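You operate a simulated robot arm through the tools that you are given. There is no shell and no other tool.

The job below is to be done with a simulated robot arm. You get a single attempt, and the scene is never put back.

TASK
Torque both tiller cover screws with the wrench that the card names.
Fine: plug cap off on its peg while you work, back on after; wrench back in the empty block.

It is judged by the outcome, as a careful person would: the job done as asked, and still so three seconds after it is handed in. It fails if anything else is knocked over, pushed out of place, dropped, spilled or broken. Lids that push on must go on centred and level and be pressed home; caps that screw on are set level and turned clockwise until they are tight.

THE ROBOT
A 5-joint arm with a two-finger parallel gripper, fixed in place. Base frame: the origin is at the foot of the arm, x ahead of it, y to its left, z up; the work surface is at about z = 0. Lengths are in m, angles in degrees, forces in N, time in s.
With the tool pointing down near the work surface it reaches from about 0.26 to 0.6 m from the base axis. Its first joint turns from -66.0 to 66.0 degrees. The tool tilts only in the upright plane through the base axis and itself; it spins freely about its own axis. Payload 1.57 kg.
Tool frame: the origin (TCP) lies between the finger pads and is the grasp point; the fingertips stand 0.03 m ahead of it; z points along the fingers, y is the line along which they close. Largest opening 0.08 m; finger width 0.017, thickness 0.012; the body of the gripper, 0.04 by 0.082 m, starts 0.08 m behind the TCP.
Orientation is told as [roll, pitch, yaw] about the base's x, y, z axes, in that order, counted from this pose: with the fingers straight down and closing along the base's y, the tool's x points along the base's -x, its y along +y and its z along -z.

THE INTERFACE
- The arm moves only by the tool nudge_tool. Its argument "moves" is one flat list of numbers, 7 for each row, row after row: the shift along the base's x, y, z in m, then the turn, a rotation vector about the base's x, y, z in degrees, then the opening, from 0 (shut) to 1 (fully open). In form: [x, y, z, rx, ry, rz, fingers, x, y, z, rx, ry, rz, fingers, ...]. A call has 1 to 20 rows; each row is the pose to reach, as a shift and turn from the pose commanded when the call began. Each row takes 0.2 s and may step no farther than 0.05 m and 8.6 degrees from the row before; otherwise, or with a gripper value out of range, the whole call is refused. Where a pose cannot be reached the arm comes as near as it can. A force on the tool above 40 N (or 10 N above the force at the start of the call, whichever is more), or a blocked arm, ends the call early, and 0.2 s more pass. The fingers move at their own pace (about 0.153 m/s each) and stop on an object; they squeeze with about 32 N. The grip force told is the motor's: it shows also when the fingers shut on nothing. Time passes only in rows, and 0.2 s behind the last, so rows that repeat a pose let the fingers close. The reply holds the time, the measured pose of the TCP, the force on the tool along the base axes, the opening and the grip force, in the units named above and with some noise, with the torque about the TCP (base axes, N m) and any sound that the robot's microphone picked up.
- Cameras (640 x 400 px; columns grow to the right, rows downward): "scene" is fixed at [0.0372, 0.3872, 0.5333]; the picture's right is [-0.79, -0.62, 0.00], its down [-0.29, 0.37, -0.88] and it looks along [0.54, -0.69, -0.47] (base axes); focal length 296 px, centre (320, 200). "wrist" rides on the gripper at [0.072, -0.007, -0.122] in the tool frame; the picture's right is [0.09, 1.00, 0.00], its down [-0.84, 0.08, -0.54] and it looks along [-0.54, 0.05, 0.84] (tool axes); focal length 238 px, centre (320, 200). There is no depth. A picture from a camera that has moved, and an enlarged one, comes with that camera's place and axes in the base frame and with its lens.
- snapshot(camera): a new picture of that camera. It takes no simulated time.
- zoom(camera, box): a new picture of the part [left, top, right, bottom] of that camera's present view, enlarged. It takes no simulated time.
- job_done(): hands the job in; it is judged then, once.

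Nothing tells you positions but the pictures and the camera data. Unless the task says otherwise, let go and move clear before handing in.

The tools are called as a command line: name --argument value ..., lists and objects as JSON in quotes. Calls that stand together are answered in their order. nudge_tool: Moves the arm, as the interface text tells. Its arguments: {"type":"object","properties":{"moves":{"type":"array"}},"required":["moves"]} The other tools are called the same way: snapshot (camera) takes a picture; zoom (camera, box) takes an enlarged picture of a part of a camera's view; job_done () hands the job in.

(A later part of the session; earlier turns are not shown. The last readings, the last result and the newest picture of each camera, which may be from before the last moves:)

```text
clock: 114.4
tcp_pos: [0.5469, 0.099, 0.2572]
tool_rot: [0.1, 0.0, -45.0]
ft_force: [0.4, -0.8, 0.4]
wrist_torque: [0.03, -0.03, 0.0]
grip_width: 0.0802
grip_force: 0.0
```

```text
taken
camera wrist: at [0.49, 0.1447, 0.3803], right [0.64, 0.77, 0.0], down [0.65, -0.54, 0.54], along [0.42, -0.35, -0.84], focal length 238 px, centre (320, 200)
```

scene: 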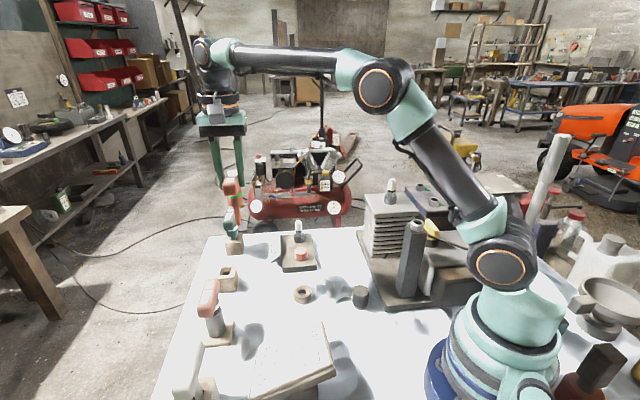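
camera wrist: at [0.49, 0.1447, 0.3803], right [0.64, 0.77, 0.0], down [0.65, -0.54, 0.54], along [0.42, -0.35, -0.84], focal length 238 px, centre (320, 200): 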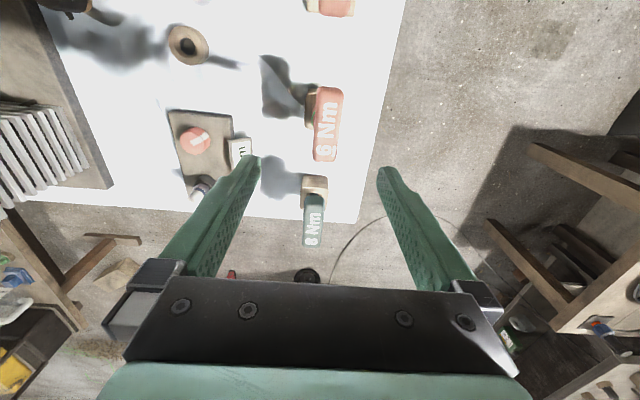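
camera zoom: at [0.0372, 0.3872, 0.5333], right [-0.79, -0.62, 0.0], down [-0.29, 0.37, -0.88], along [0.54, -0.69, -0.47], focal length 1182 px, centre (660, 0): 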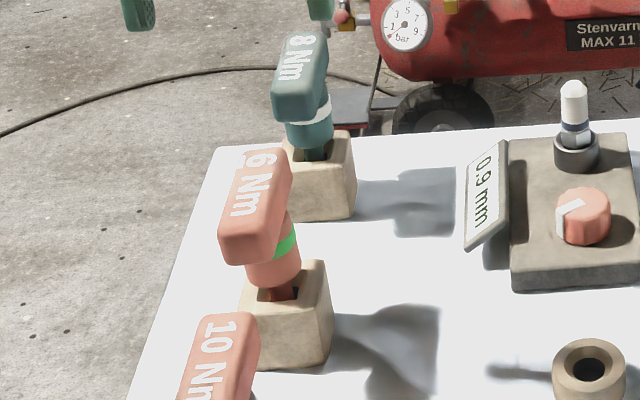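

The wrench leans about 5° in its block, more than when I found it. I'll straighten it: lower around the handle, close gently to bring it upright, press it down, and release slowly.

nudge_tool --moves '[0.0037, -0.0002, -0.04, 0, 0, 0, 1, 0.0037, -0.0002, -0.08, 0, 0, 0, 1, 0.0037, -0.0002, -0.115, 0, 0, 0, 1, 0.0037, -0.0002, -0.127, 0, 0, 0, 1, 0.0037, -0.0002, -0.127, 0, 0, 0, 1]'

zoom --camera "wrist" --box '[250, 90, 400, 260]'

zoom --camera "scene" --box '[190, 210, 260, 300]'

```text
clock: 115.6
tcp_pos: [0.5508, 0.0993, 0.1308]
tool_rot: [0.0, 0.0, -45.1]
ft_force: [-0.5, 0.5, 0.2]
wrist_torque: [-0.02, 0.03, 0.02]
grip_width: 0.08
grip_force: 0.1
```

```text
2.35 times, centred on (325, 175) of wrist
camera zoom: at [0.4938, 0.1442, 0.253], right [0.64, 0.77, 0.0], down [0.65, -0.54, 0.54], along [0.42, -0.35, -0.84], focal length 561 px, centre (308, 259)
```

zoom: 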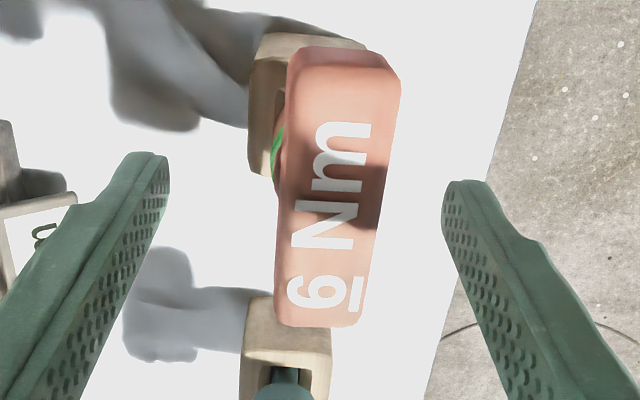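

```text
4.44 times, centred on (225, 255) of scene
camera zoom: at [0.0372, 0.3872, 0.5333], right [-0.79, -0.62, 0.0], down [-0.29, 0.37, -0.88], along [0.54, -0.69, -0.47], focal length 1313 px, centre (742, -44)
```

zoom: 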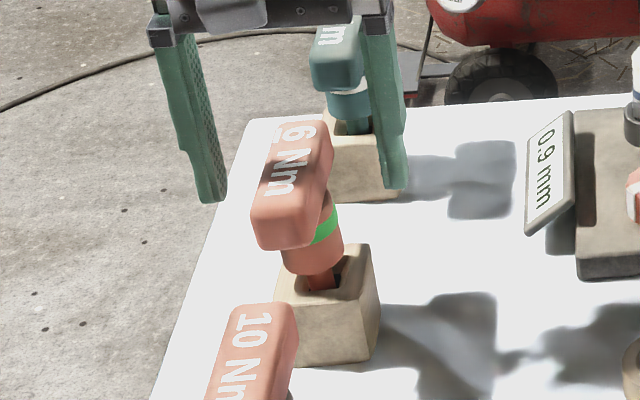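

nudge_tool --moves '[0, 0, 0, 0, 0, 0, 0.6, 0, 0, 0, 0, 0, 0, 0.45, 0, 0, 0, 0, 0, 0, 0.38, 0, 0, 0, 0, 0, 0, 0.3, 0, 0, 0, 0, 0, 0, 0.3]'

zoom --camera "wrist" --box '[250, 90, 400, 260]'

zoom --camera "scene" --box '[190, 210, 260, 300]'

```text
clock: 116.8
tcp_pos: [0.5513, 0.0975, 0.1316]
tool_rot: [0.0, 0.0, -45.0]
ft_force: [0.0, 0.0, 0.2]
wrist_torque: [0.04, 0.03, 0.01]
grip_width: 0.0275
grip_force: 32.2
```

```text
2.35 times, centred on (325, 175) of wrist
camera zoom: at [0.4939, 0.1442, 0.2535], right [0.64, 0.77, 0.0], down [0.65, -0.54, 0.54], along [0.42, -0.35, -0.84], focal length 561 px, centre (308, 259)
```

zoom: 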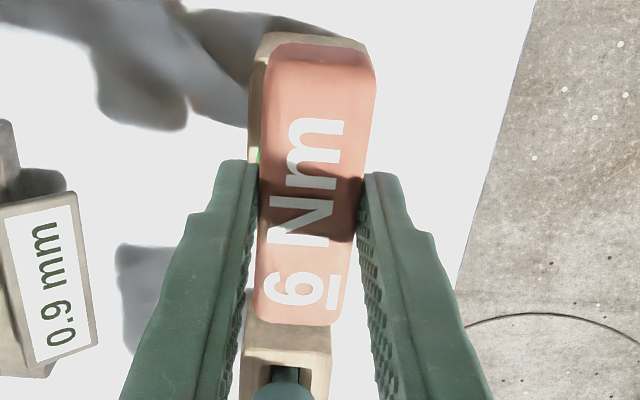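

```text
4.44 times, centred on (225, 255) of scene
camera zoom: at [0.0372, 0.3872, 0.5333], right [-0.79, -0.62, 0.0], down [-0.29, 0.37, -0.88], along [0.54, -0.69, -0.47], focal length 1313 px, centre (742, -44)
```

zoom: 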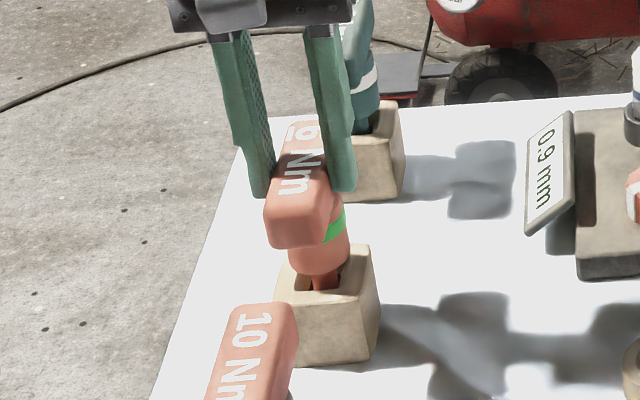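

Upright again, matching the pickup view. A light press to seat the tip flat, then a slow release.

nudge_tool --moves '[0, 0, -0.001, 0, 0, 0, 0.3, 0, 0, -0.0015, 0, 0, 0, 0.3, 0, 0, -0.0015, 0, 0, 0, 0.3]'

```text
clock: 117.6
tcp_pos: [0.552, 0.0995, 0.1321]
tool_rot: [0.1, 0.0, -44.9]
ft_force: [-8.9, -2.5, 25.2]
wrist_torque: [-0.28, 1.06, 0.03]
grip_width: 0.0275
grip_force: 31.9
```

nudge_tool --moves '[-0.0003, -0.0001, 0.001, 0, 0, 0, 0.3, -0.0004, -0.0001, 0.0013, 0, 0, 0, 0.3]'

```text
clock: 118.2
tcp_pos: [0.5505, 0.0993, 0.1317]
tool_rot: [0.1, 0.0, -45.1]
ft_force: [-5.6, -3.2, 23.4]
wrist_torque: [-0.39, 0.71, 0.0]
grip_width: 0.0277
grip_force: 31.8
```

nudge_tool --moves '[-0.0003, -0.0001, 0.0008, 0, 0, 0, 0.3, -0.0003, -0.0001, 0.0012, 0, 0, 0, 0.3]'

```text
clock: 118.8
tcp_pos: [0.5526, 0.0988, 0.1313]
tool_rot: [-0.1, 0.0, -45.1]
ft_force: [0.8, -3.0, 12.7]
wrist_torque: [-0.29, -0.1, 0.02]
grip_width: 0.0273
grip_force: 31.5
```

nudge_tool --moves '[0, -0.0001, 0.0007, 0, 0, 0, 0.3, 0, -0.0001, 0.0011, 0, 0, 0, 0.3]'

```text
clock: 119.4
tcp_pos: [0.5508, 0.1003, 0.1319]
tool_rot: [-0.3, 0.1, -45.0]
ft_force: [1.7, 1.8, -2.9]
wrist_torque: [0.12, -0.13, 0.05]
grip_width: 0.0274
grip_force: 31.7
```

nudge_tool --moves '[0, 0, -0.0004, 0, 0, 0, 0.3, 0, 0, -0.0004, 0, 0, 0, 0.3, 0, 0, -0.0004, 0, 0, 0, 0.36, 0, 0, -0.0004, 0, 0, 0, 0.37, 0, 0, -0.0004, 0, 0, 0, 0.39, 0, 0, -0.0004, 0, 0, 0, 0.42, 0, 0, -0.0004, 0, 0, 0, 0.46]'

zoom --camera "wrist" --box '[250, 90, 400, 260]'

```text
clock: 121.0
tcp_pos: [0.5532, 0.0983, 0.1323]
tool_rot: [-0.1, 0.0, -45.0]
ft_force: [0.7, 0.4, -0.6]
wrist_torque: [0.0, -0.03, 0.02]
grip_width: 0.0366
grip_force: 0.0
```

```text
2.35 times, centred on (325, 175) of wrist
camera zoom: at [0.495, 0.1447, 0.2546], right [0.64, 0.77, 0.0], down [0.65, -0.54, 0.54], along [0.42, -0.35, -0.84], focal length 561 px, centre (308, 259)
```

zoom: 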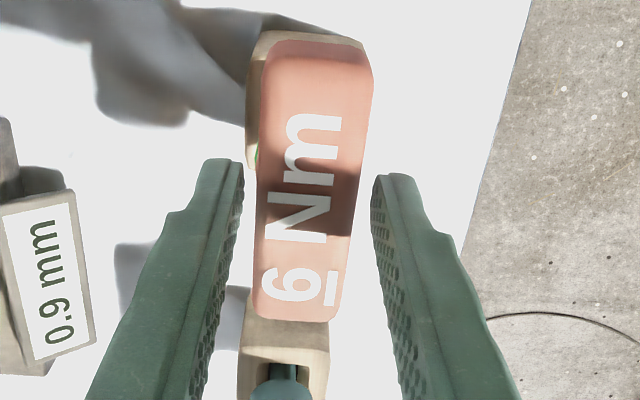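

It's standing upright on its own with clearance on both sides. Opening fully and rising.

nudge_tool --moves '[0, 0, 0, 0, 0, 0, 0.6, 0, 0, 0, 0, 0, 0, 0.8, 0, 0, 0, 0, 0, 0, 1, 0, 0, 0.01, 0, 0, 0, 1, 0, 0, 0.04, 0, 0, 0, 1, 0, 0, 0.08, 0, 0, 0, 1, 0, 0, 0.115, 0, 0, 0, 1, 0, 0, 0.115, 0, 0, 0, 1]'

zoom --camera "scene" --box '[190, 200, 280, 300]'

snapshot --camera "wrist"

```text
clock: 122.8
tcp_pos: [0.5525, 0.0996, 0.2508]
tool_rot: [0.0, 0.1, -45.0]
ft_force: [0.4, -0.5, -0.2]
wrist_torque: [-0.02, 0.0, 0.02]
grip_width: 0.0801
grip_force: 0.0
```

```text
4.00 times, centred on (235, 250) of scene
camera zoom: at [0.0372, 0.3872, 0.5333], right [-0.79, -0.62, 0.0], down [-0.29, 0.37, -0.88], along [0.54, -0.69, -0.47], focal length 1182 px, centre (660, 0)
```

zoom: 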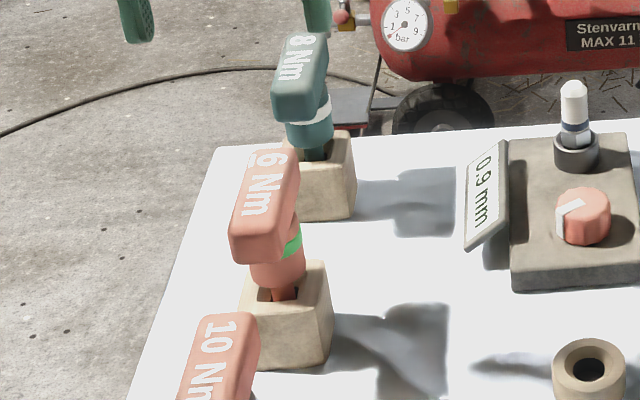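

```text
taken
camera wrist: at [0.4951, 0.1442, 0.3712], right [0.64, 0.77, 0.0], down [0.65, -0.54, 0.54], along [0.42, -0.35, -0.84], focal length 238 px, centre (320, 200)
```

wrist: 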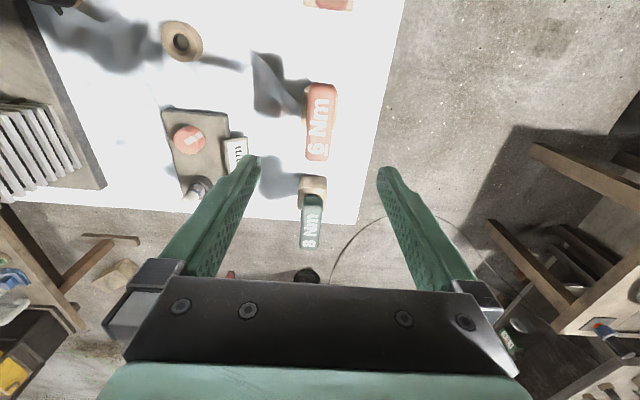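

The wrench stands upright in its block like its neighbours. Now back to the plug cap on its peg, turning to yaw −135°.

nudge_tool --moves '[-0.0243, -0.0124, 0, 0, 0, -7.5, 1, -0.0486, -0.0248, 0, 0, 0, -15, 1, -0.0729, -0.0372, 0, 0, 0, -22.5, 1, -0.0971, -0.0495, 0, 0, 0, -30, 1, -0.1214, -0.0619, 0, 0, 0, -37.5, 1, -0.1457, -0.0743, 0, 0, 0, -45, 1, -0.17, -0.0867, 0, 0, 0, -52.5, 1, -0.1943, -0.0991, 0, 0, 0, -60, 1, -0.2186, -0.1115, 0, 0, 0, -67.5, 1, -0.2428, -0.1238, 0, 0, 0, -75, 1, -0.2671, -0.1362, 0, 0, 0, -82.5, 1, -0.2914, -0.1486, 0, 0, 0, -90, 1, -0.2914, -0.1486, 0, 0, 0, -90, 1]'

snapshot --camera "wrist"

zoom --camera "wrist" --box '[280, 70, 360, 150]'

snapshot --camera "scene"

```text
clock: 125.6
tcp_pos: [0.2586, -0.0502, 0.2471]
tool_rot: [-0.5, -0.4, -135.1]
ft_force: [0.2, 0.1, -0.7]
wrist_torque: [-0.03, -0.02, -0.02]
grip_width: 0.08
grip_force: 0.2
```

```text
taken
camera wrist: at [0.3052, 0.0045, 0.3689], right [0.77, -0.64, -0.01], down [-0.53, -0.65, 0.55], along [-0.36, -0.41, -0.84], focal length 238 px, centre (320, 200)
```

wrist: 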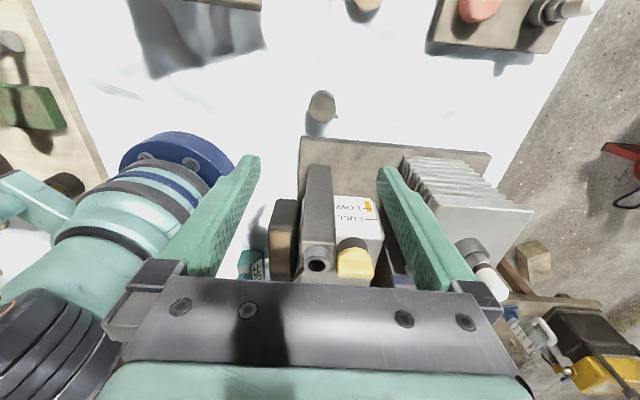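

```text
5.00 times, centred on (320, 110) of wrist
camera zoom: at [0.3052, 0.0045, 0.3689], right [0.77, -0.64, -0.01], down [-0.53, -0.65, 0.55], along [-0.36, -0.41, -0.84], focal length 1192 px, centre (320, 650)
```

zoom: 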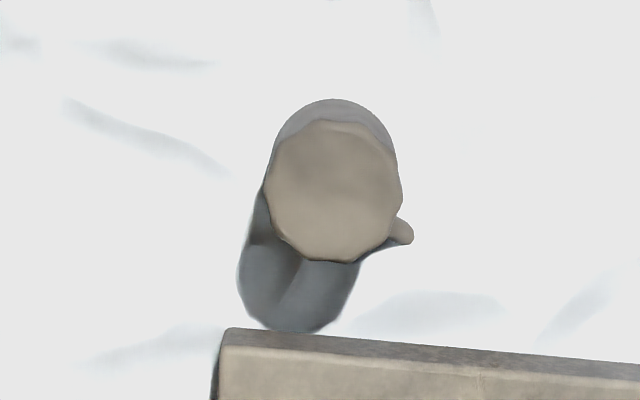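

```text
taken
```

scene: 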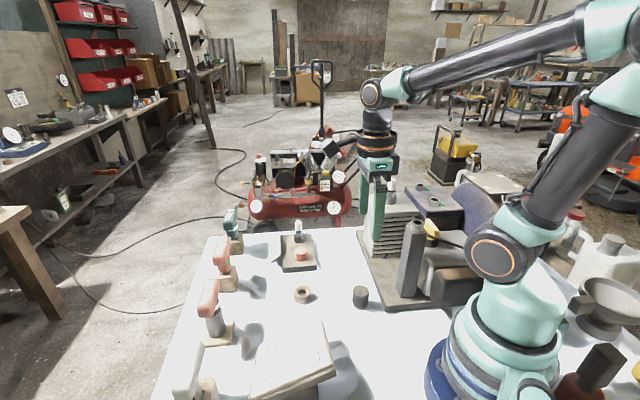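

The cap sits on its peg at about (0.2606,-0.0490), top z≈0.041. I'll correct a small 0.6° tool tilt that crept in, and lower around the cap with fingers open.

nudge_tool --moves '[0.0025, 0.0021, -0.04, -0.07, -0.64, 0, 1, 0.0025, 0.0021, -0.08, -0.07, -0.64, 0, 1, 0.0025, 0.0021, -0.12, -0.07, -0.64, 0, 1, 0.0025, 0.0021, -0.14, -0.07, -0.64, 0, 1, 0.0025, 0.0021, -0.14, -0.07, -0.64, 0, 1]'

zoom --camera "wrist" --box '[240, 80, 400, 220]'

zoom --camera "scene" --box '[320, 220, 400, 320]'

```text
clock: 126.8
tcp_pos: [0.2622, -0.0446, 0.1103]
tool_rot: [0.0, 0.0, -135.1]
ft_force: [-0.2, -0.6, 0.3]
wrist_torque: [-0.02, 0.01, 0.0]
grip_width: 0.0799
grip_force: 0.1
```

```text
2.86 times, centred on (320, 150) of wrist
camera zoom: at [0.3073, 0.0094, 0.2307], right [0.77, -0.64, 0.0], down [-0.54, -0.65, 0.54], along [-0.35, -0.42, -0.84], focal length 681 px, centre (320, 343)
```

zoom: 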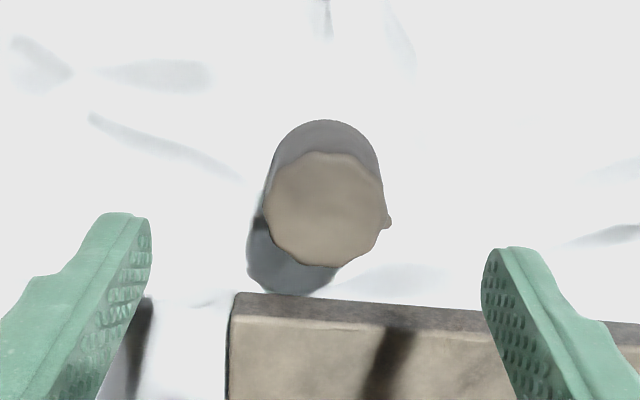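

```text
4.00 times, centred on (360, 270) of scene
camera zoom: at [0.0372, 0.3872, 0.5333], right [-0.79, -0.62, 0.0], down [-0.29, 0.37, -0.88], along [0.54, -0.69, -0.47], focal length 1182 px, centre (160, -80)
```

zoom: 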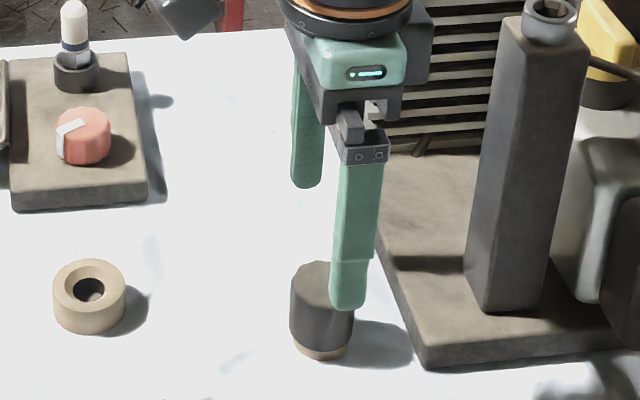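

nudge_tool --moves '[-0.0014, -0.0026, -0.03, 0, 0, 0, 1, -0.0014, -0.0026, -0.055, 0, 0, 0, 1, -0.0014, -0.0026, -0.069, 0, 0, 0, 1, -0.0014, -0.0026, -0.069, 0, 0, 0, 1]'

zoom --camera "wrist" --box '[240, 100, 400, 240]'

zoom --camera "scene" --box '[320, 220, 400, 320]'

```text
clock: 127.8
tcp_pos: [0.2611, -0.0493, 0.0398]
tool_rot: [0.0, -0.1, -135.1]
ft_force: [-0.2, -0.2, -0.7]
wrist_torque: [-0.02, 0.02, 0.0]
grip_width: 0.0802
grip_force: 0.0
```

```text
2.86 times, centred on (320, 170) of wrist
camera zoom: at [0.3057, 0.0054, 0.161], right [0.77, -0.64, 0.0], down [-0.54, -0.65, 0.54], along [-0.35, -0.42, -0.84], focal length 681 px, centre (320, 286)
```

zoom: 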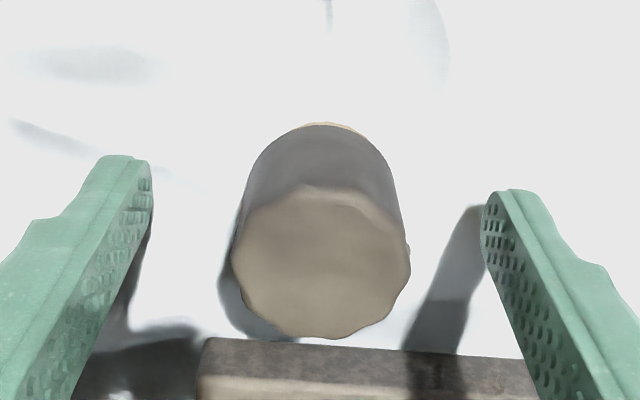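

```text
4.00 times, centred on (360, 270) of scene
camera zoom: at [0.0372, 0.3872, 0.5333], right [-0.79, -0.62, 0.0], down [-0.29, 0.37, -0.88], along [0.54, -0.69, -0.47], focal length 1182 px, centre (160, -80)
```

zoom: 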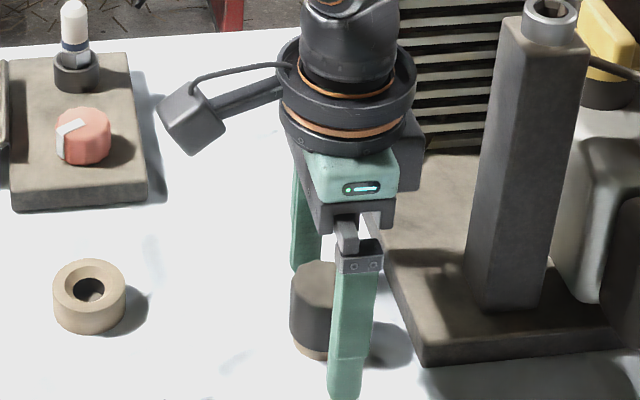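

Fingers straddle the cap well, with its top about level with the TCP. Closing and lifting it off the peg.

nudge_tool --moves '[0, 0, 0, 0, 0, 0, 0.3, 0, 0, 0, 0, 0, 0, 0.3, 0, 0, 0, 0, 0, 0, 0.3]'

nudge_tool --moves '[0, 0, 0.004, 0, 0, 0, 0.3, 0, 0, 0.01, 0, 0, 0, 0.3, 0, 0, 0.02, 0, 0, 0, 0.3, 0, 0, 0.035, 0, 0, 0, 0.3, 0, 0, 0.06, 0, 0, 0, 0.3, 0, 0, 0.1, 0, 0, 0, 0.3, 0, 0, 0.14, 0, 0, 0, 0.3, 0, 0, 0.18, 0, 0, 0, 0.3, 0, 0, 0.18, 0, 0, 0, 0.3]'

snapshot --camera "wrist"

zoom --camera "wrist" --box '[260, 110, 380, 230]'

zoom --camera "scene" --box '[320, 190, 420, 320]'

```text
clock: 128.6
tcp_pos: [0.2602, -0.0489, 0.0397]
tool_rot: [0.0, 0.0, -134.9]
ft_force: [-0.1, -0.2, -0.8]
wrist_torque: [0.05, 0.01, 0.02]
grip_width: 0.0345
grip_force: 32.1
```

```text
clock: 130.6
tcp_pos: [0.2618, -0.0476, 0.2196]
tool_rot: [0.0, 0.0, -135.0]
ft_force: [0.2, -0.6, 0.1]
wrist_torque: [0.01, 0.01, -0.01]
grip_width: 0.0345
grip_force: 31.6
```

```text
taken
camera wrist: at [0.3074, 0.0066, 0.3422], right [0.77, -0.64, 0.0], down [-0.54, -0.65, 0.54], along [-0.35, -0.42, -0.84], focal length 238 px, centre (320, 200)
```

wrist: 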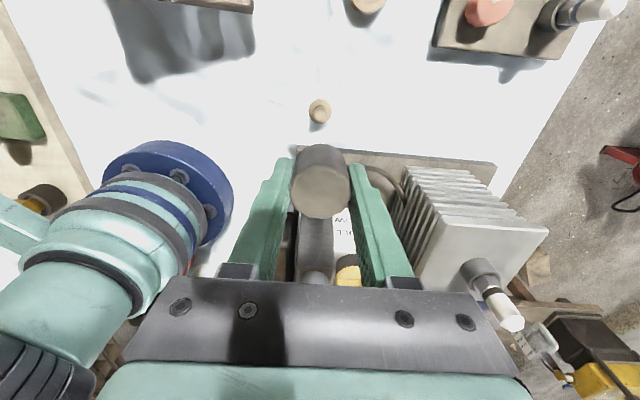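

```text
3.33 times, centred on (320, 170) of wrist
camera zoom: at [0.3074, 0.0066, 0.3422], right [0.77, -0.64, 0.0], down [-0.54, -0.65, 0.54], along [-0.35, -0.42, -0.84], focal length 794 px, centre (320, 300)
```

zoom: 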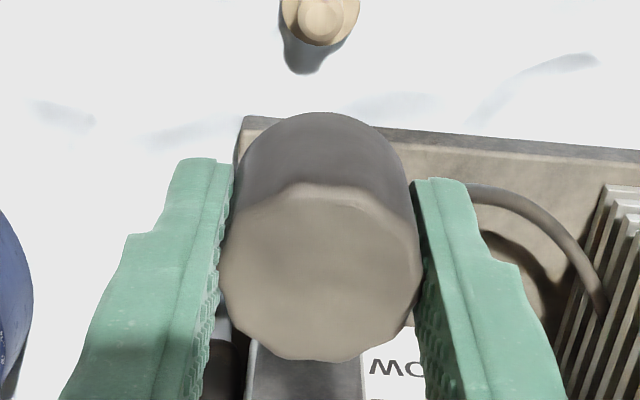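

```text
3.08 times, centred on (370, 255) of scene
camera zoom: at [0.0372, 0.3872, 0.5333], right [-0.79, -0.62, 0.0], down [-0.29, 0.37, -0.88], along [0.54, -0.69, -0.47], focal length 909 px, centre (166, 31)
```

zoom: 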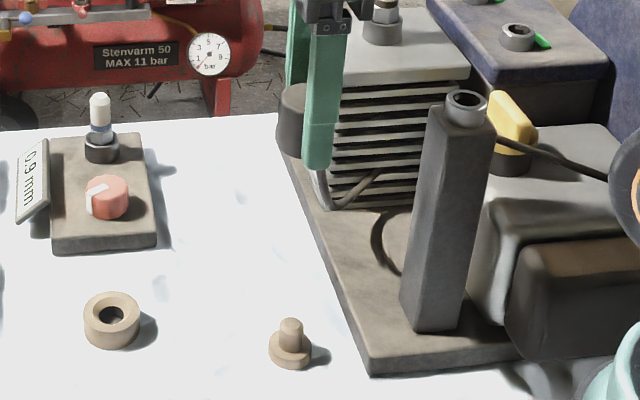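

The cap is held centred with its lower rim about 3.4 cm below the TCP. Carrying it back up and over to the plug, stopping above to check alignment.

nudge_tool --moves '[0.0063, -0.0298, 0.0214, 0, 0, 0, 0.3, 0.0125, -0.0595, 0.0429, 0, 0, 0, 0.3, 0.0188, -0.0893, 0.0643, 0, 0, 0, 0.3, 0.0251, -0.119, 0.0857, 0, 0, 0, 0.3, 0.0314, -0.1488, 0.1071, 0, 0, 0, 0.3, 0.0376, -0.1785, 0.1286, 0, 0, 0, 0.3, 0.0439, -0.2083, 0.15, 0, 0, 0, 0.3, 0.0439, -0.2083, 0.15, 0, 0, 0, 0.3]'

snapshot --camera "wrist"

zoom --camera "wrist" --box '[280, 100, 360, 160]'

zoom --camera "scene" --box '[350, 100, 450, 220]'

```text
clock: 132.4
tcp_pos: [0.3029, -0.2567, 0.3684]
tool_rot: [0.0, 0.0, -135.0]
ft_force: [0.2, 0.0, -0.2]
wrist_torque: [-0.02, -0.02, 0.01]
grip_width: 0.0344
grip_force: 32.1
```

```text
taken
camera wrist: at [0.3479, -0.2018, 0.4908], right [0.77, -0.64, 0.0], down [-0.54, -0.65, 0.54], along [-0.35, -0.42, -0.84], focal length 238 px, centre (320, 200)
```

wrist: 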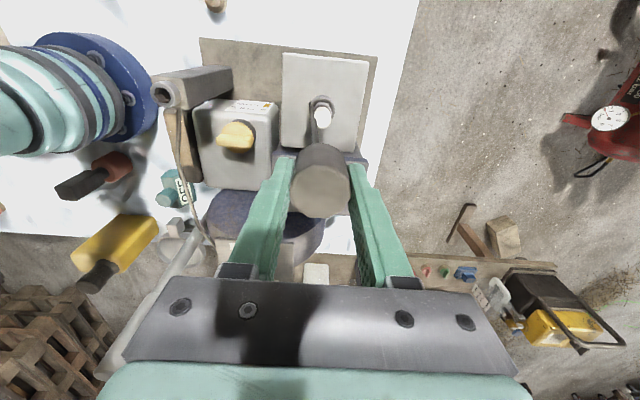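

```text
6.67 times, centred on (320, 130) of wrist
camera zoom: at [0.3479, -0.2018, 0.4908], right [0.77, -0.64, 0.0], down [-0.54, -0.65, 0.54], along [-0.35, -0.42, -0.84], focal length 1589 px, centre (320, 667)
```

zoom: 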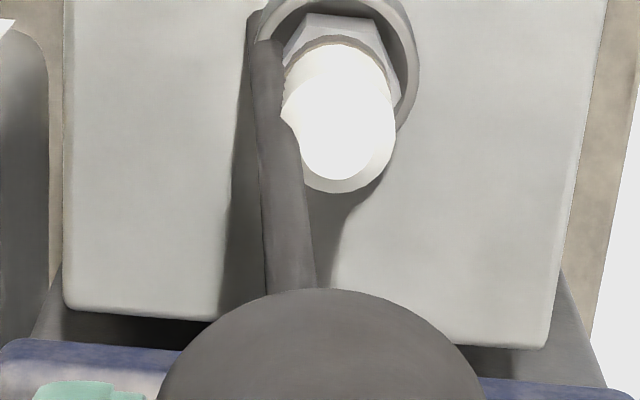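

```text
3.33 times, centred on (400, 160) of scene
camera zoom: at [0.0372, 0.3871, 0.5333], right [-0.79, -0.62, 0.0], down [-0.29, 0.37, -0.88], along [0.54, -0.69, -0.47], focal length 985 px, centre (53, 333)
```

zoom: 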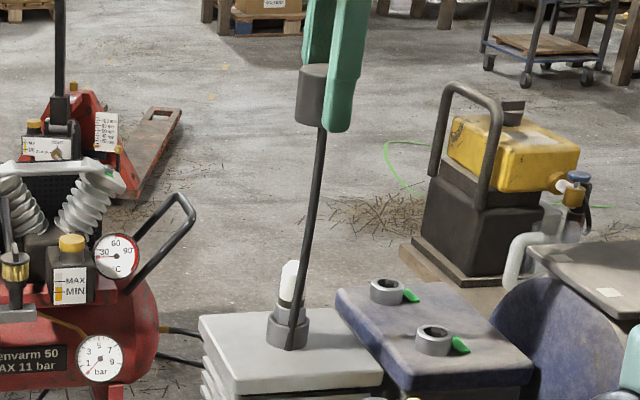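

The plug's axis comes out near (0.306,-0.2565), so I'll shift ~4 mm in +x and lower until the cap's rim is just above the plug tip, then check in the scene view.

nudge_tool --moves '[0.0041, 0.0004, -0.03, 0, 0, 0, 0.3, 0.0041, 0.0004, -0.065, 0, 0, 0, 0.3, 0.0041, 0.0004, -0.092, 0, 0, 0, 0.3, 0.0041, 0.0004, -0.092, 0, 0, 0, 0.3]'

zoom --camera "scene" --box '[370, 140, 420, 220]'

zoom --camera "wrist" --box '[270, 110, 370, 220]'

```text
clock: 133.4
tcp_pos: [0.3087, -0.2588, 0.2774]
tool_rot: [0.2, 0.1, -135.0]
ft_force: [0.2, 0.3, -1.3]
wrist_torque: [0.03, 0.02, 0.03]
grip_width: 0.0346
grip_force: 31.9
```

```text
5.00 times, centred on (395, 180) of scene
camera zoom: at [0.0372, 0.3872, 0.5333], right [-0.79, -0.62, 0.0], down [-0.29, 0.37, -0.88], along [0.54, -0.69, -0.47], focal length 1477 px, centre (-55, 300)
```

zoom: 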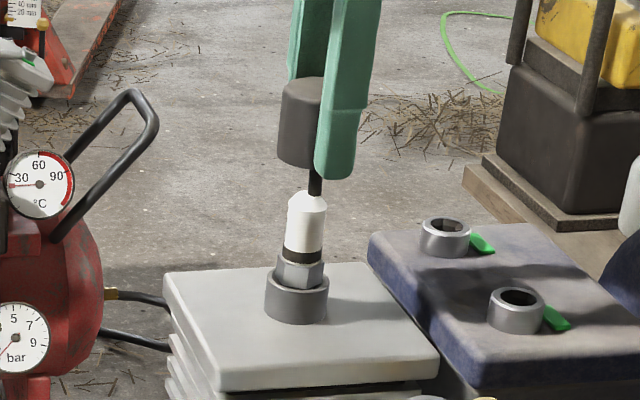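

```text
3.64 times, centred on (320, 165) of wrist
camera zoom: at [0.3539, -0.2043, 0.4007], right [0.77, -0.64, 0.0], down [-0.54, -0.65, 0.54], along [-0.35, -0.42, -0.84], focal length 867 px, centre (320, 327)
```

zoom: 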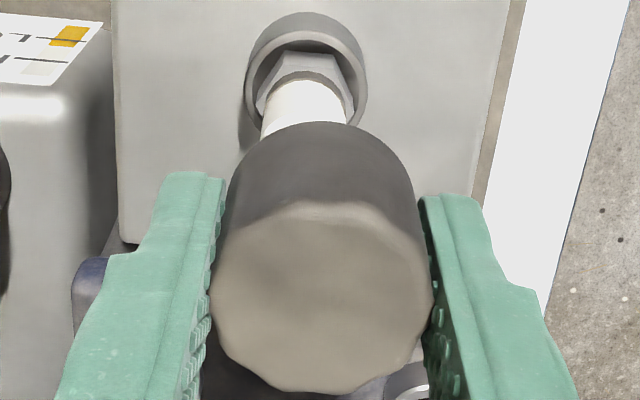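

The plug sits about 4 mm toward the tool's −y side now; correcting that and descending slowly onto the tip.

nudge_tool --moves '[-0.0023, 0.0028, 0, 0, 0, 0, 0.3, -0.0023, 0.0028, 0, 0, 0, 0, 0.3, -0.0023, 0.0028, 0, 0, 0, 0, 0.3]'

zoom --camera "wrist" --box '[270, 110, 370, 220]'

zoom --camera "scene" --box '[380, 155, 410, 200]'

```text
clock: 134.2
tcp_pos: [0.3077, -0.2554, 0.2784]
tool_rot: [0.1, 0.0, -135.0]
ft_force: [0.1, -0.2, -0.3]
wrist_torque: [0.01, -0.01, -0.02]
grip_width: 0.0346
grip_force: 31.9
```

```text
3.64 times, centred on (320, 165) of wrist
camera zoom: at [0.352, -0.2008, 0.4003], right [0.77, -0.64, 0.0], down [-0.54, -0.65, 0.54], along [-0.35, -0.42, -0.84], focal length 867 px, centre (320, 327)
```

zoom: 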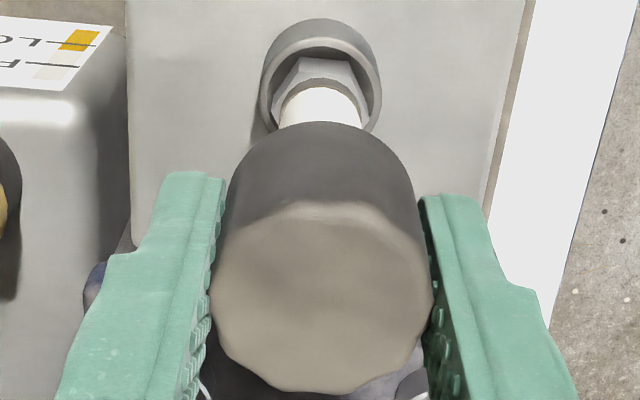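

```text
8.89 times, centred on (395, 178) of scene
camera zoom: at [0.0372, 0.3872, 0.5333], right [-0.79, -0.62, 0.0], down [-0.29, 0.37, -0.88], along [0.54, -0.69, -0.47], focal length 2626 px, centre (-347, 400)
```

zoom: 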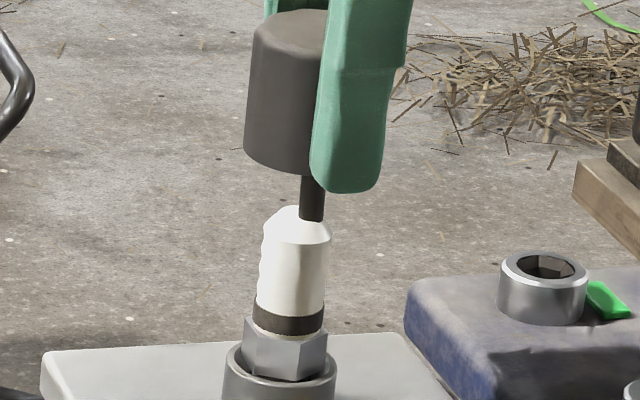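

Aligned on both axes to about a millimetre (it matches the view just after I pulled the cap off). Lowering onto the plug in small steps.

nudge_tool --moves '[0, 0.0011, -0.006, 0, 0, 0, 0.3, 0, 0.0011, -0.012, 0, 0, 0, 0.3, 0, 0.0011, -0.016, 0, 0, 0, 0.3, 0, 0.0011, -0.02, 0, 0, 0, 0.3, 0, 0.0011, -0.02, 0, 0, 0, 0.3]'

zoom --camera "scene" --box '[380, 155, 410, 200]'

```text
clock: 135.4
tcp_pos: [0.3072, -0.2531, 0.2569]
tool_rot: [0.1, 0.0, -135.0]
ft_force: [-1.2, -0.1, -0.1]
wrist_torque: [0.02, -0.01, -0.01]
grip_width: 0.0345
grip_force: 32.4
```

```text
8.89 times, centred on (395, 178) of scene
camera zoom: at [0.0372, 0.3872, 0.5333], right [-0.79, -0.62, 0.0], down [-0.29, 0.37, -0.88], along [0.54, -0.69, -0.47], focal length 2626 px, centre (-347, 400)
```

zoom: 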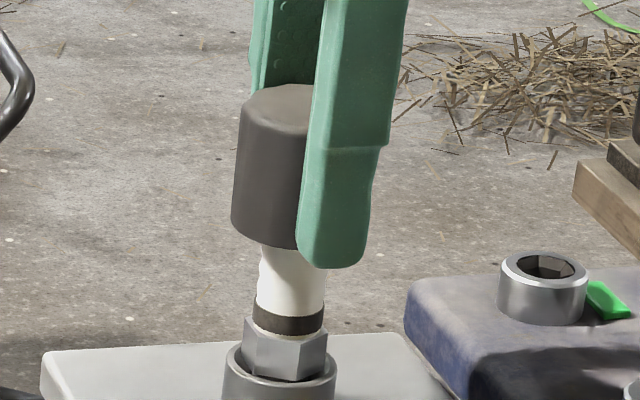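

The plug tip has entered the cap with no contact force. Continuing down.

nudge_tool --moves '[0, 0, -0.003, 0, 0, 0, 0.3, 0, 0, -0.006, 0, 0, 0, 0.3, 0, 0, -0.006, 0, 0, 0, 0.3]'

```text
clock: 136.2
tcp_pos: [0.3069, -0.2533, 0.2507]
tool_rot: [0.1, 0.0, -134.9]
ft_force: [-0.6, -1.1, 0.0]
wrist_torque: [0.02, -0.01, -0.03]
grip_width: 0.0347
grip_force: 32.1
```

nudge_tool --moves '[0, 0, -0.003, 0, 0, 0, 0.3, 0, 0, -0.005, 0, 0, 0, 0.3, 0, 0, -0.005, 0, 0, 0, 0.3]'

zoom --camera "scene" --box '[380, 155, 410, 200]'

```text
clock: 137.0
tcp_pos: [0.3092, -0.2535, 0.2441]
tool_rot: [0.2, 0.0, -135.0]
ft_force: [-0.7, -0.2, 0.4]
wrist_torque: [0.04, 0.01, -0.03]
grip_width: 0.0348
grip_force: 32.1
```

```text
8.89 times, centred on (395, 178) of scene
camera zoom: at [0.0372, 0.3872, 0.5333], right [-0.79, -0.62, 0.0], down [-0.29, 0.37, -0.88], along [0.54, -0.69, -0.47], focal length 2626 px, centre (-347, 400)
```

zoom: 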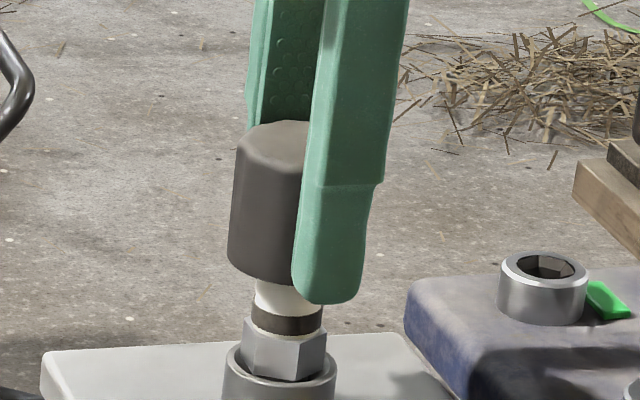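

nudge_tool --moves '[0, 0, -0.002, 0, 0, 0, 0.3, 0, 0, -0.004, 0, 0, 0, 0.3, 0, 0, -0.004, 0, 0, 0, 0.3]'

zoom --camera "scene" --box '[380, 155, 410, 200]'

```text
clock: 137.8
tcp_pos: [0.308, -0.2539, 0.2428]
tool_rot: [0.2, 0.0, -135.0]
ft_force: [2.1, -0.4, -0.5]
wrist_torque: [0.03, -0.02, -0.02]
grip_width: 0.0345
grip_force: 32.0
```

```text
8.89 times, centred on (395, 178) of scene
camera zoom: at [0.0372, 0.3872, 0.5333], right [-0.79, -0.62, 0.0], down [-0.29, 0.37, -0.88], along [0.54, -0.69, -0.47], focal length 2626 px, centre (-347, 400)
```

zoom: 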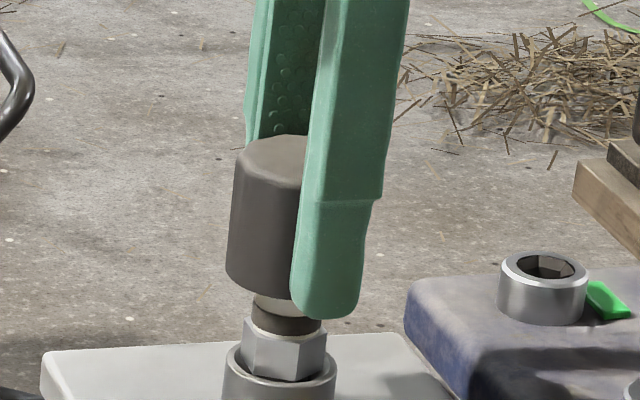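

nudge_tool --moves '[0.0001, 0, -0.002, 0, 0, 0, 0.3, 0.0001, 0, -0.004, 0, 0, 0, 0.3, 0.0001, 0, -0.004, 0, 0, 0, 0.3]'

zoom --camera "scene" --box '[380, 155, 410, 200]'

```text
clock: 138.6
tcp_pos: [0.3076, -0.2527, 0.2377]
tool_rot: [0.1, 0.0, -135.0]
ft_force: [0.9, 0.4, 0.3]
wrist_torque: [0.02, -0.01, 0.02]
grip_width: 0.0344
grip_force: 32.1
```

```text
8.89 times, centred on (395, 178) of scene
camera zoom: at [0.0372, 0.3872, 0.5333], right [-0.79, -0.62, 0.0], down [-0.29, 0.37, -0.88], along [0.54, -0.69, -0.47], focal length 2626 px, centre (-347, 400)
```

zoom: 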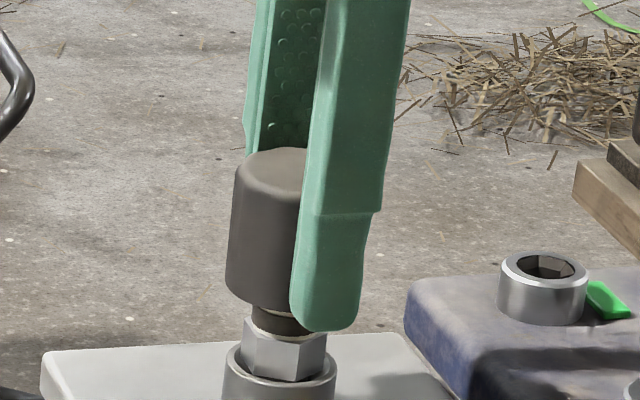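

Nearly home — a couple of millimetres left. Pressing gently.

nudge_tool --moves '[0, 0, -0.0015, 0, 0, 0, 0.3, 0, 0, -0.003, 0, 0, 0, 0.3, 0, 0, -0.003, 0, 0, 0, 0.3]'

zoom --camera "scene" --box '[380, 155, 410, 200]'

```text
clock: 139.4
tcp_pos: [0.3078, -0.2534, 0.2362]
tool_rot: [0.3, 0.0, -135.0]
ft_force: [-0.4, 0.9, 20.4]
wrist_torque: [-0.11, -0.03, 0.02]
grip_width: 0.0345
grip_force: 31.9
```

```text
8.89 times, centred on (395, 178) of scene
camera zoom: at [0.0371, 0.3872, 0.5333], right [-0.79, -0.62, 0.0], down [-0.29, 0.37, -0.88], along [0.54, -0.69, -0.47], focal length 2626 px, centre (-347, 400)
```

zoom: 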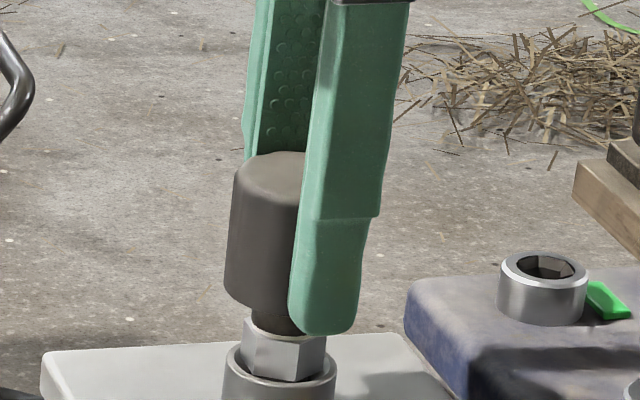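

Resistance began (20 N) with no side force. Pushing further to press it home.

nudge_tool --moves '[0, 0, -0.001, 0, 0, 0, 0.3, 0, 0, -0.002, 0, 0, 0, 0.3, 0, 0, -0.002, 0, 0, 0, 0.3]'

zoom --camera "scene" --box '[380, 155, 410, 200]'

```text
clock: 140.2
tcp_pos: [0.3075, -0.2544, 0.235]
tool_rot: [0.3, 0.0, -135.0]
ft_force: [0.2, 0.6, 30.5]
wrist_torque: [-0.15, -0.18, 0.0]
grip_width: 0.0346
grip_force: 32.0
```

```text
8.89 times, centred on (395, 178) of scene
camera zoom: at [0.0371, 0.3872, 0.5333], right [-0.79, -0.62, 0.0], down [-0.29, 0.37, -0.88], along [0.54, -0.69, -0.47], focal length 2626 px, centre (-347, 400)
```

zoom: 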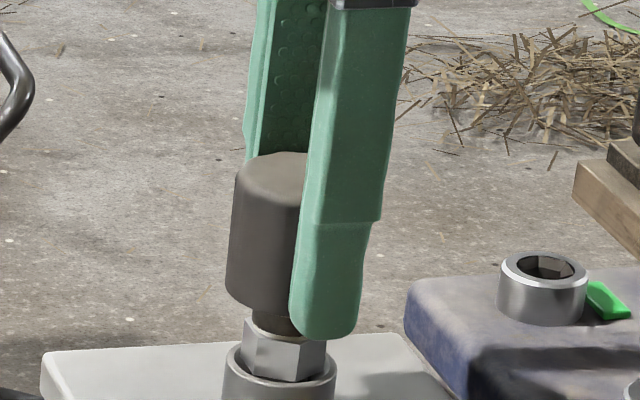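

The fingers start slipping on the cap at about 30 N. I'll release, look at its height against the original picture, then press from above with closed fingertips.

nudge_tool --moves '[0, 0, 0.001, 0, 0, 0, 0.3, 0, 0, 0.001, 0, 0, 0, 0.6, 0, 0, 0.001, 0, 0, 0, 0.9, 0, 0, 0.001, 0, 0, 0, 1, 0, 0, 0.03, 0, 0, 0, 1, 0, 0, 0.07, 0, 0, 0, 1, 0, 0, 0.09, 0, 0, 0, 1]'

zoom --camera "scene" --box '[370, 165, 480, 235]'

snapshot --camera "wrist"

zoom --camera "wrist" --box '[270, 80, 380, 180]'

```text
clock: 141.8
tcp_pos: [0.3056, -0.2546, 0.3231]
tool_rot: [0.0, 0.0, -134.9]
ft_force: [-0.1, -0.4, 0.2]
wrist_torque: [-0.02, -0.02, 0.01]
grip_width: 0.0801
grip_force: 0.2
```

```text
5.71 times, centred on (425, 200) of scene
camera zoom: at [0.0372, 0.3872, 0.5333], right [-0.79, -0.62, 0.0], down [-0.29, 0.37, -0.88], along [0.54, -0.69, -0.47], focal length 1688 px, centre (-280, 200)
```

zoom: 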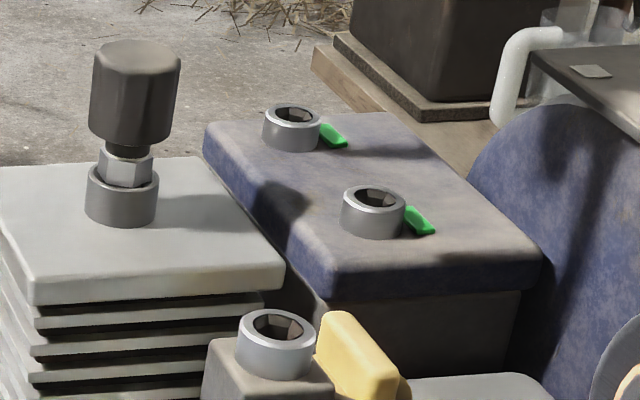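

```text
taken
camera wrist: at [0.3504, -0.1989, 0.4456], right [0.77, -0.64, 0.0], down [-0.54, -0.65, 0.54], along [-0.35, -0.42, -0.84], focal length 238 px, centre (320, 200)
```

wrist: 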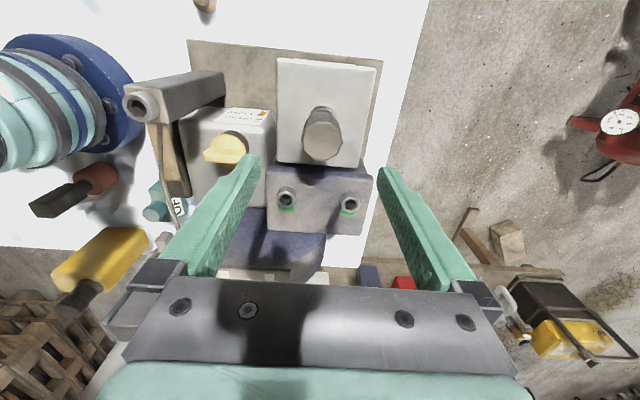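

```text
4.00 times, centred on (325, 130) of wrist
camera zoom: at [0.3504, -0.1989, 0.4456], right [0.77, -0.64, 0.0], down [-0.54, -0.65, 0.54], along [-0.35, -0.42, -0.84], focal length 953 px, centre (300, 480)
```

zoom: 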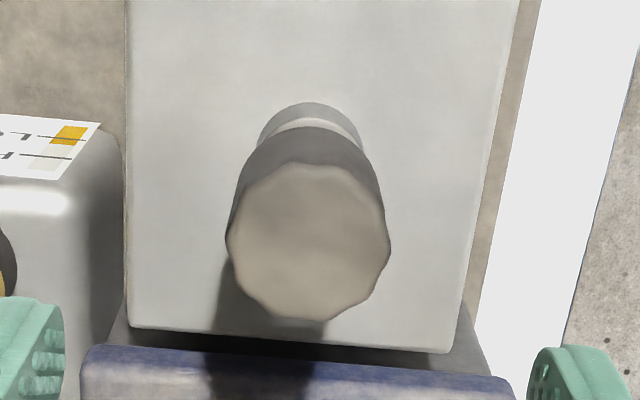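

The cap's height and position match the original picture. To be sure it is pressed home I'll close the fingers and push straight down on its centre.

nudge_tool --moves '[0.0018, -0.0006, 0, 0, 0, 0, 0, 0.0018, -0.0006, 0, 0, 0, 0, 0, 0.0018, -0.0006, -0.02, 0, 0, 0, 0, 0.0018, -0.0006, -0.045, 0, 0, 0, 0, 0.0018, -0.0006, -0.05, 0, 0, 0, 0, 0.0018, -0.0006, -0.05, 0, 0, 0, 0]'

zoom --camera "scene" --box '[370, 150, 430, 210]'

zoom --camera "wrist" --box '[270, 100, 370, 220]'

```text
clock: 143.2
tcp_pos: [0.3085, -0.2543, 0.2746]
tool_rot: [0.4, 0.0, -134.9]
ft_force: [0.6, 2.4, 12.7]
wrist_torque: [0.07, 0.04, -0.01]
grip_width: 0.0001
grip_force: 21.3
```

```text
6.67 times, centred on (400, 180) of scene
camera zoom: at [0.0372, 0.3872, 0.5333], right [-0.79, -0.62, 0.0], down [-0.29, 0.37, -0.88], along [0.54, -0.69, -0.47], focal length 1970 px, centre (-213, 333)
```

zoom: 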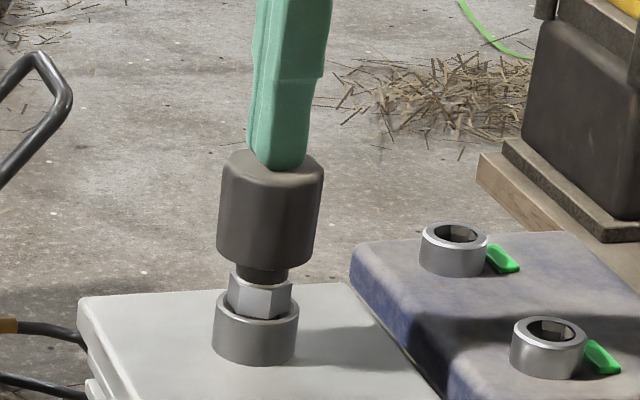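

```text
3.33 times, centred on (320, 160) of wrist
camera zoom: at [0.3536, -0.1998, 0.3953], right [0.77, -0.64, 0.01], down [-0.54, -0.64, 0.54], along [-0.34, -0.42, -0.84], focal length 794 px, centre (320, 333)
```

zoom: 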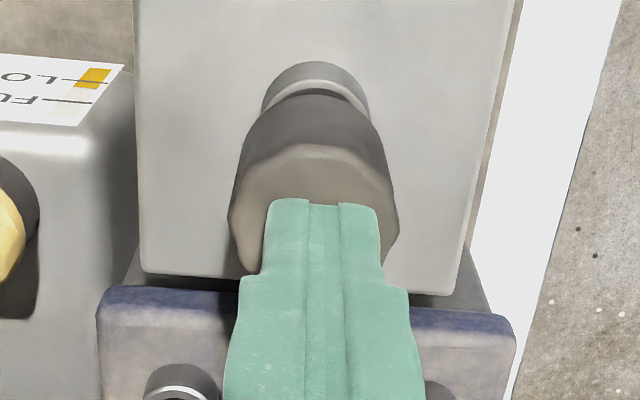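

Contact on the cap top, centred. Pressing down to around 35–40 N.

nudge_tool --moves '[0, 0, -0.0008, 0, 0, 0, 0, 0, 0, -0.0016, 0, 0, 0, 0, 0, 0, -0.0022, 0, 0, 0, 0, 0, 0, -0.0022, 0, 0, 0, 0]'

zoom --camera "scene" --box '[370, 150, 430, 210]'

```text
clock: 144.2
tcp_pos: [0.3092, -0.255, 0.2737]
tool_rot: [0.7, 0.1, -135.1]
ft_force: [-3.2, -1.2, 36.9]
wrist_torque: [-0.07, 0.21, 0.0]
grip_width: 0.0
grip_force: 21.3
```

```text
6.67 times, centred on (400, 180) of scene
camera zoom: at [0.0371, 0.3873, 0.5332], right [-0.79, -0.62, 0.0], down [-0.29, 0.37, -0.88], along [0.54, -0.69, -0.47], focal length 1970 px, centre (-213, 333)
```

zoom: 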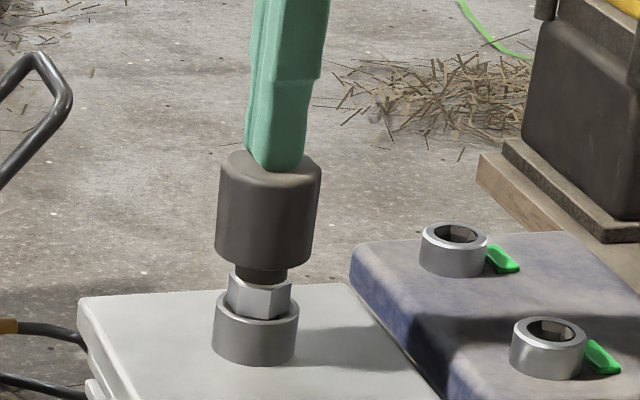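

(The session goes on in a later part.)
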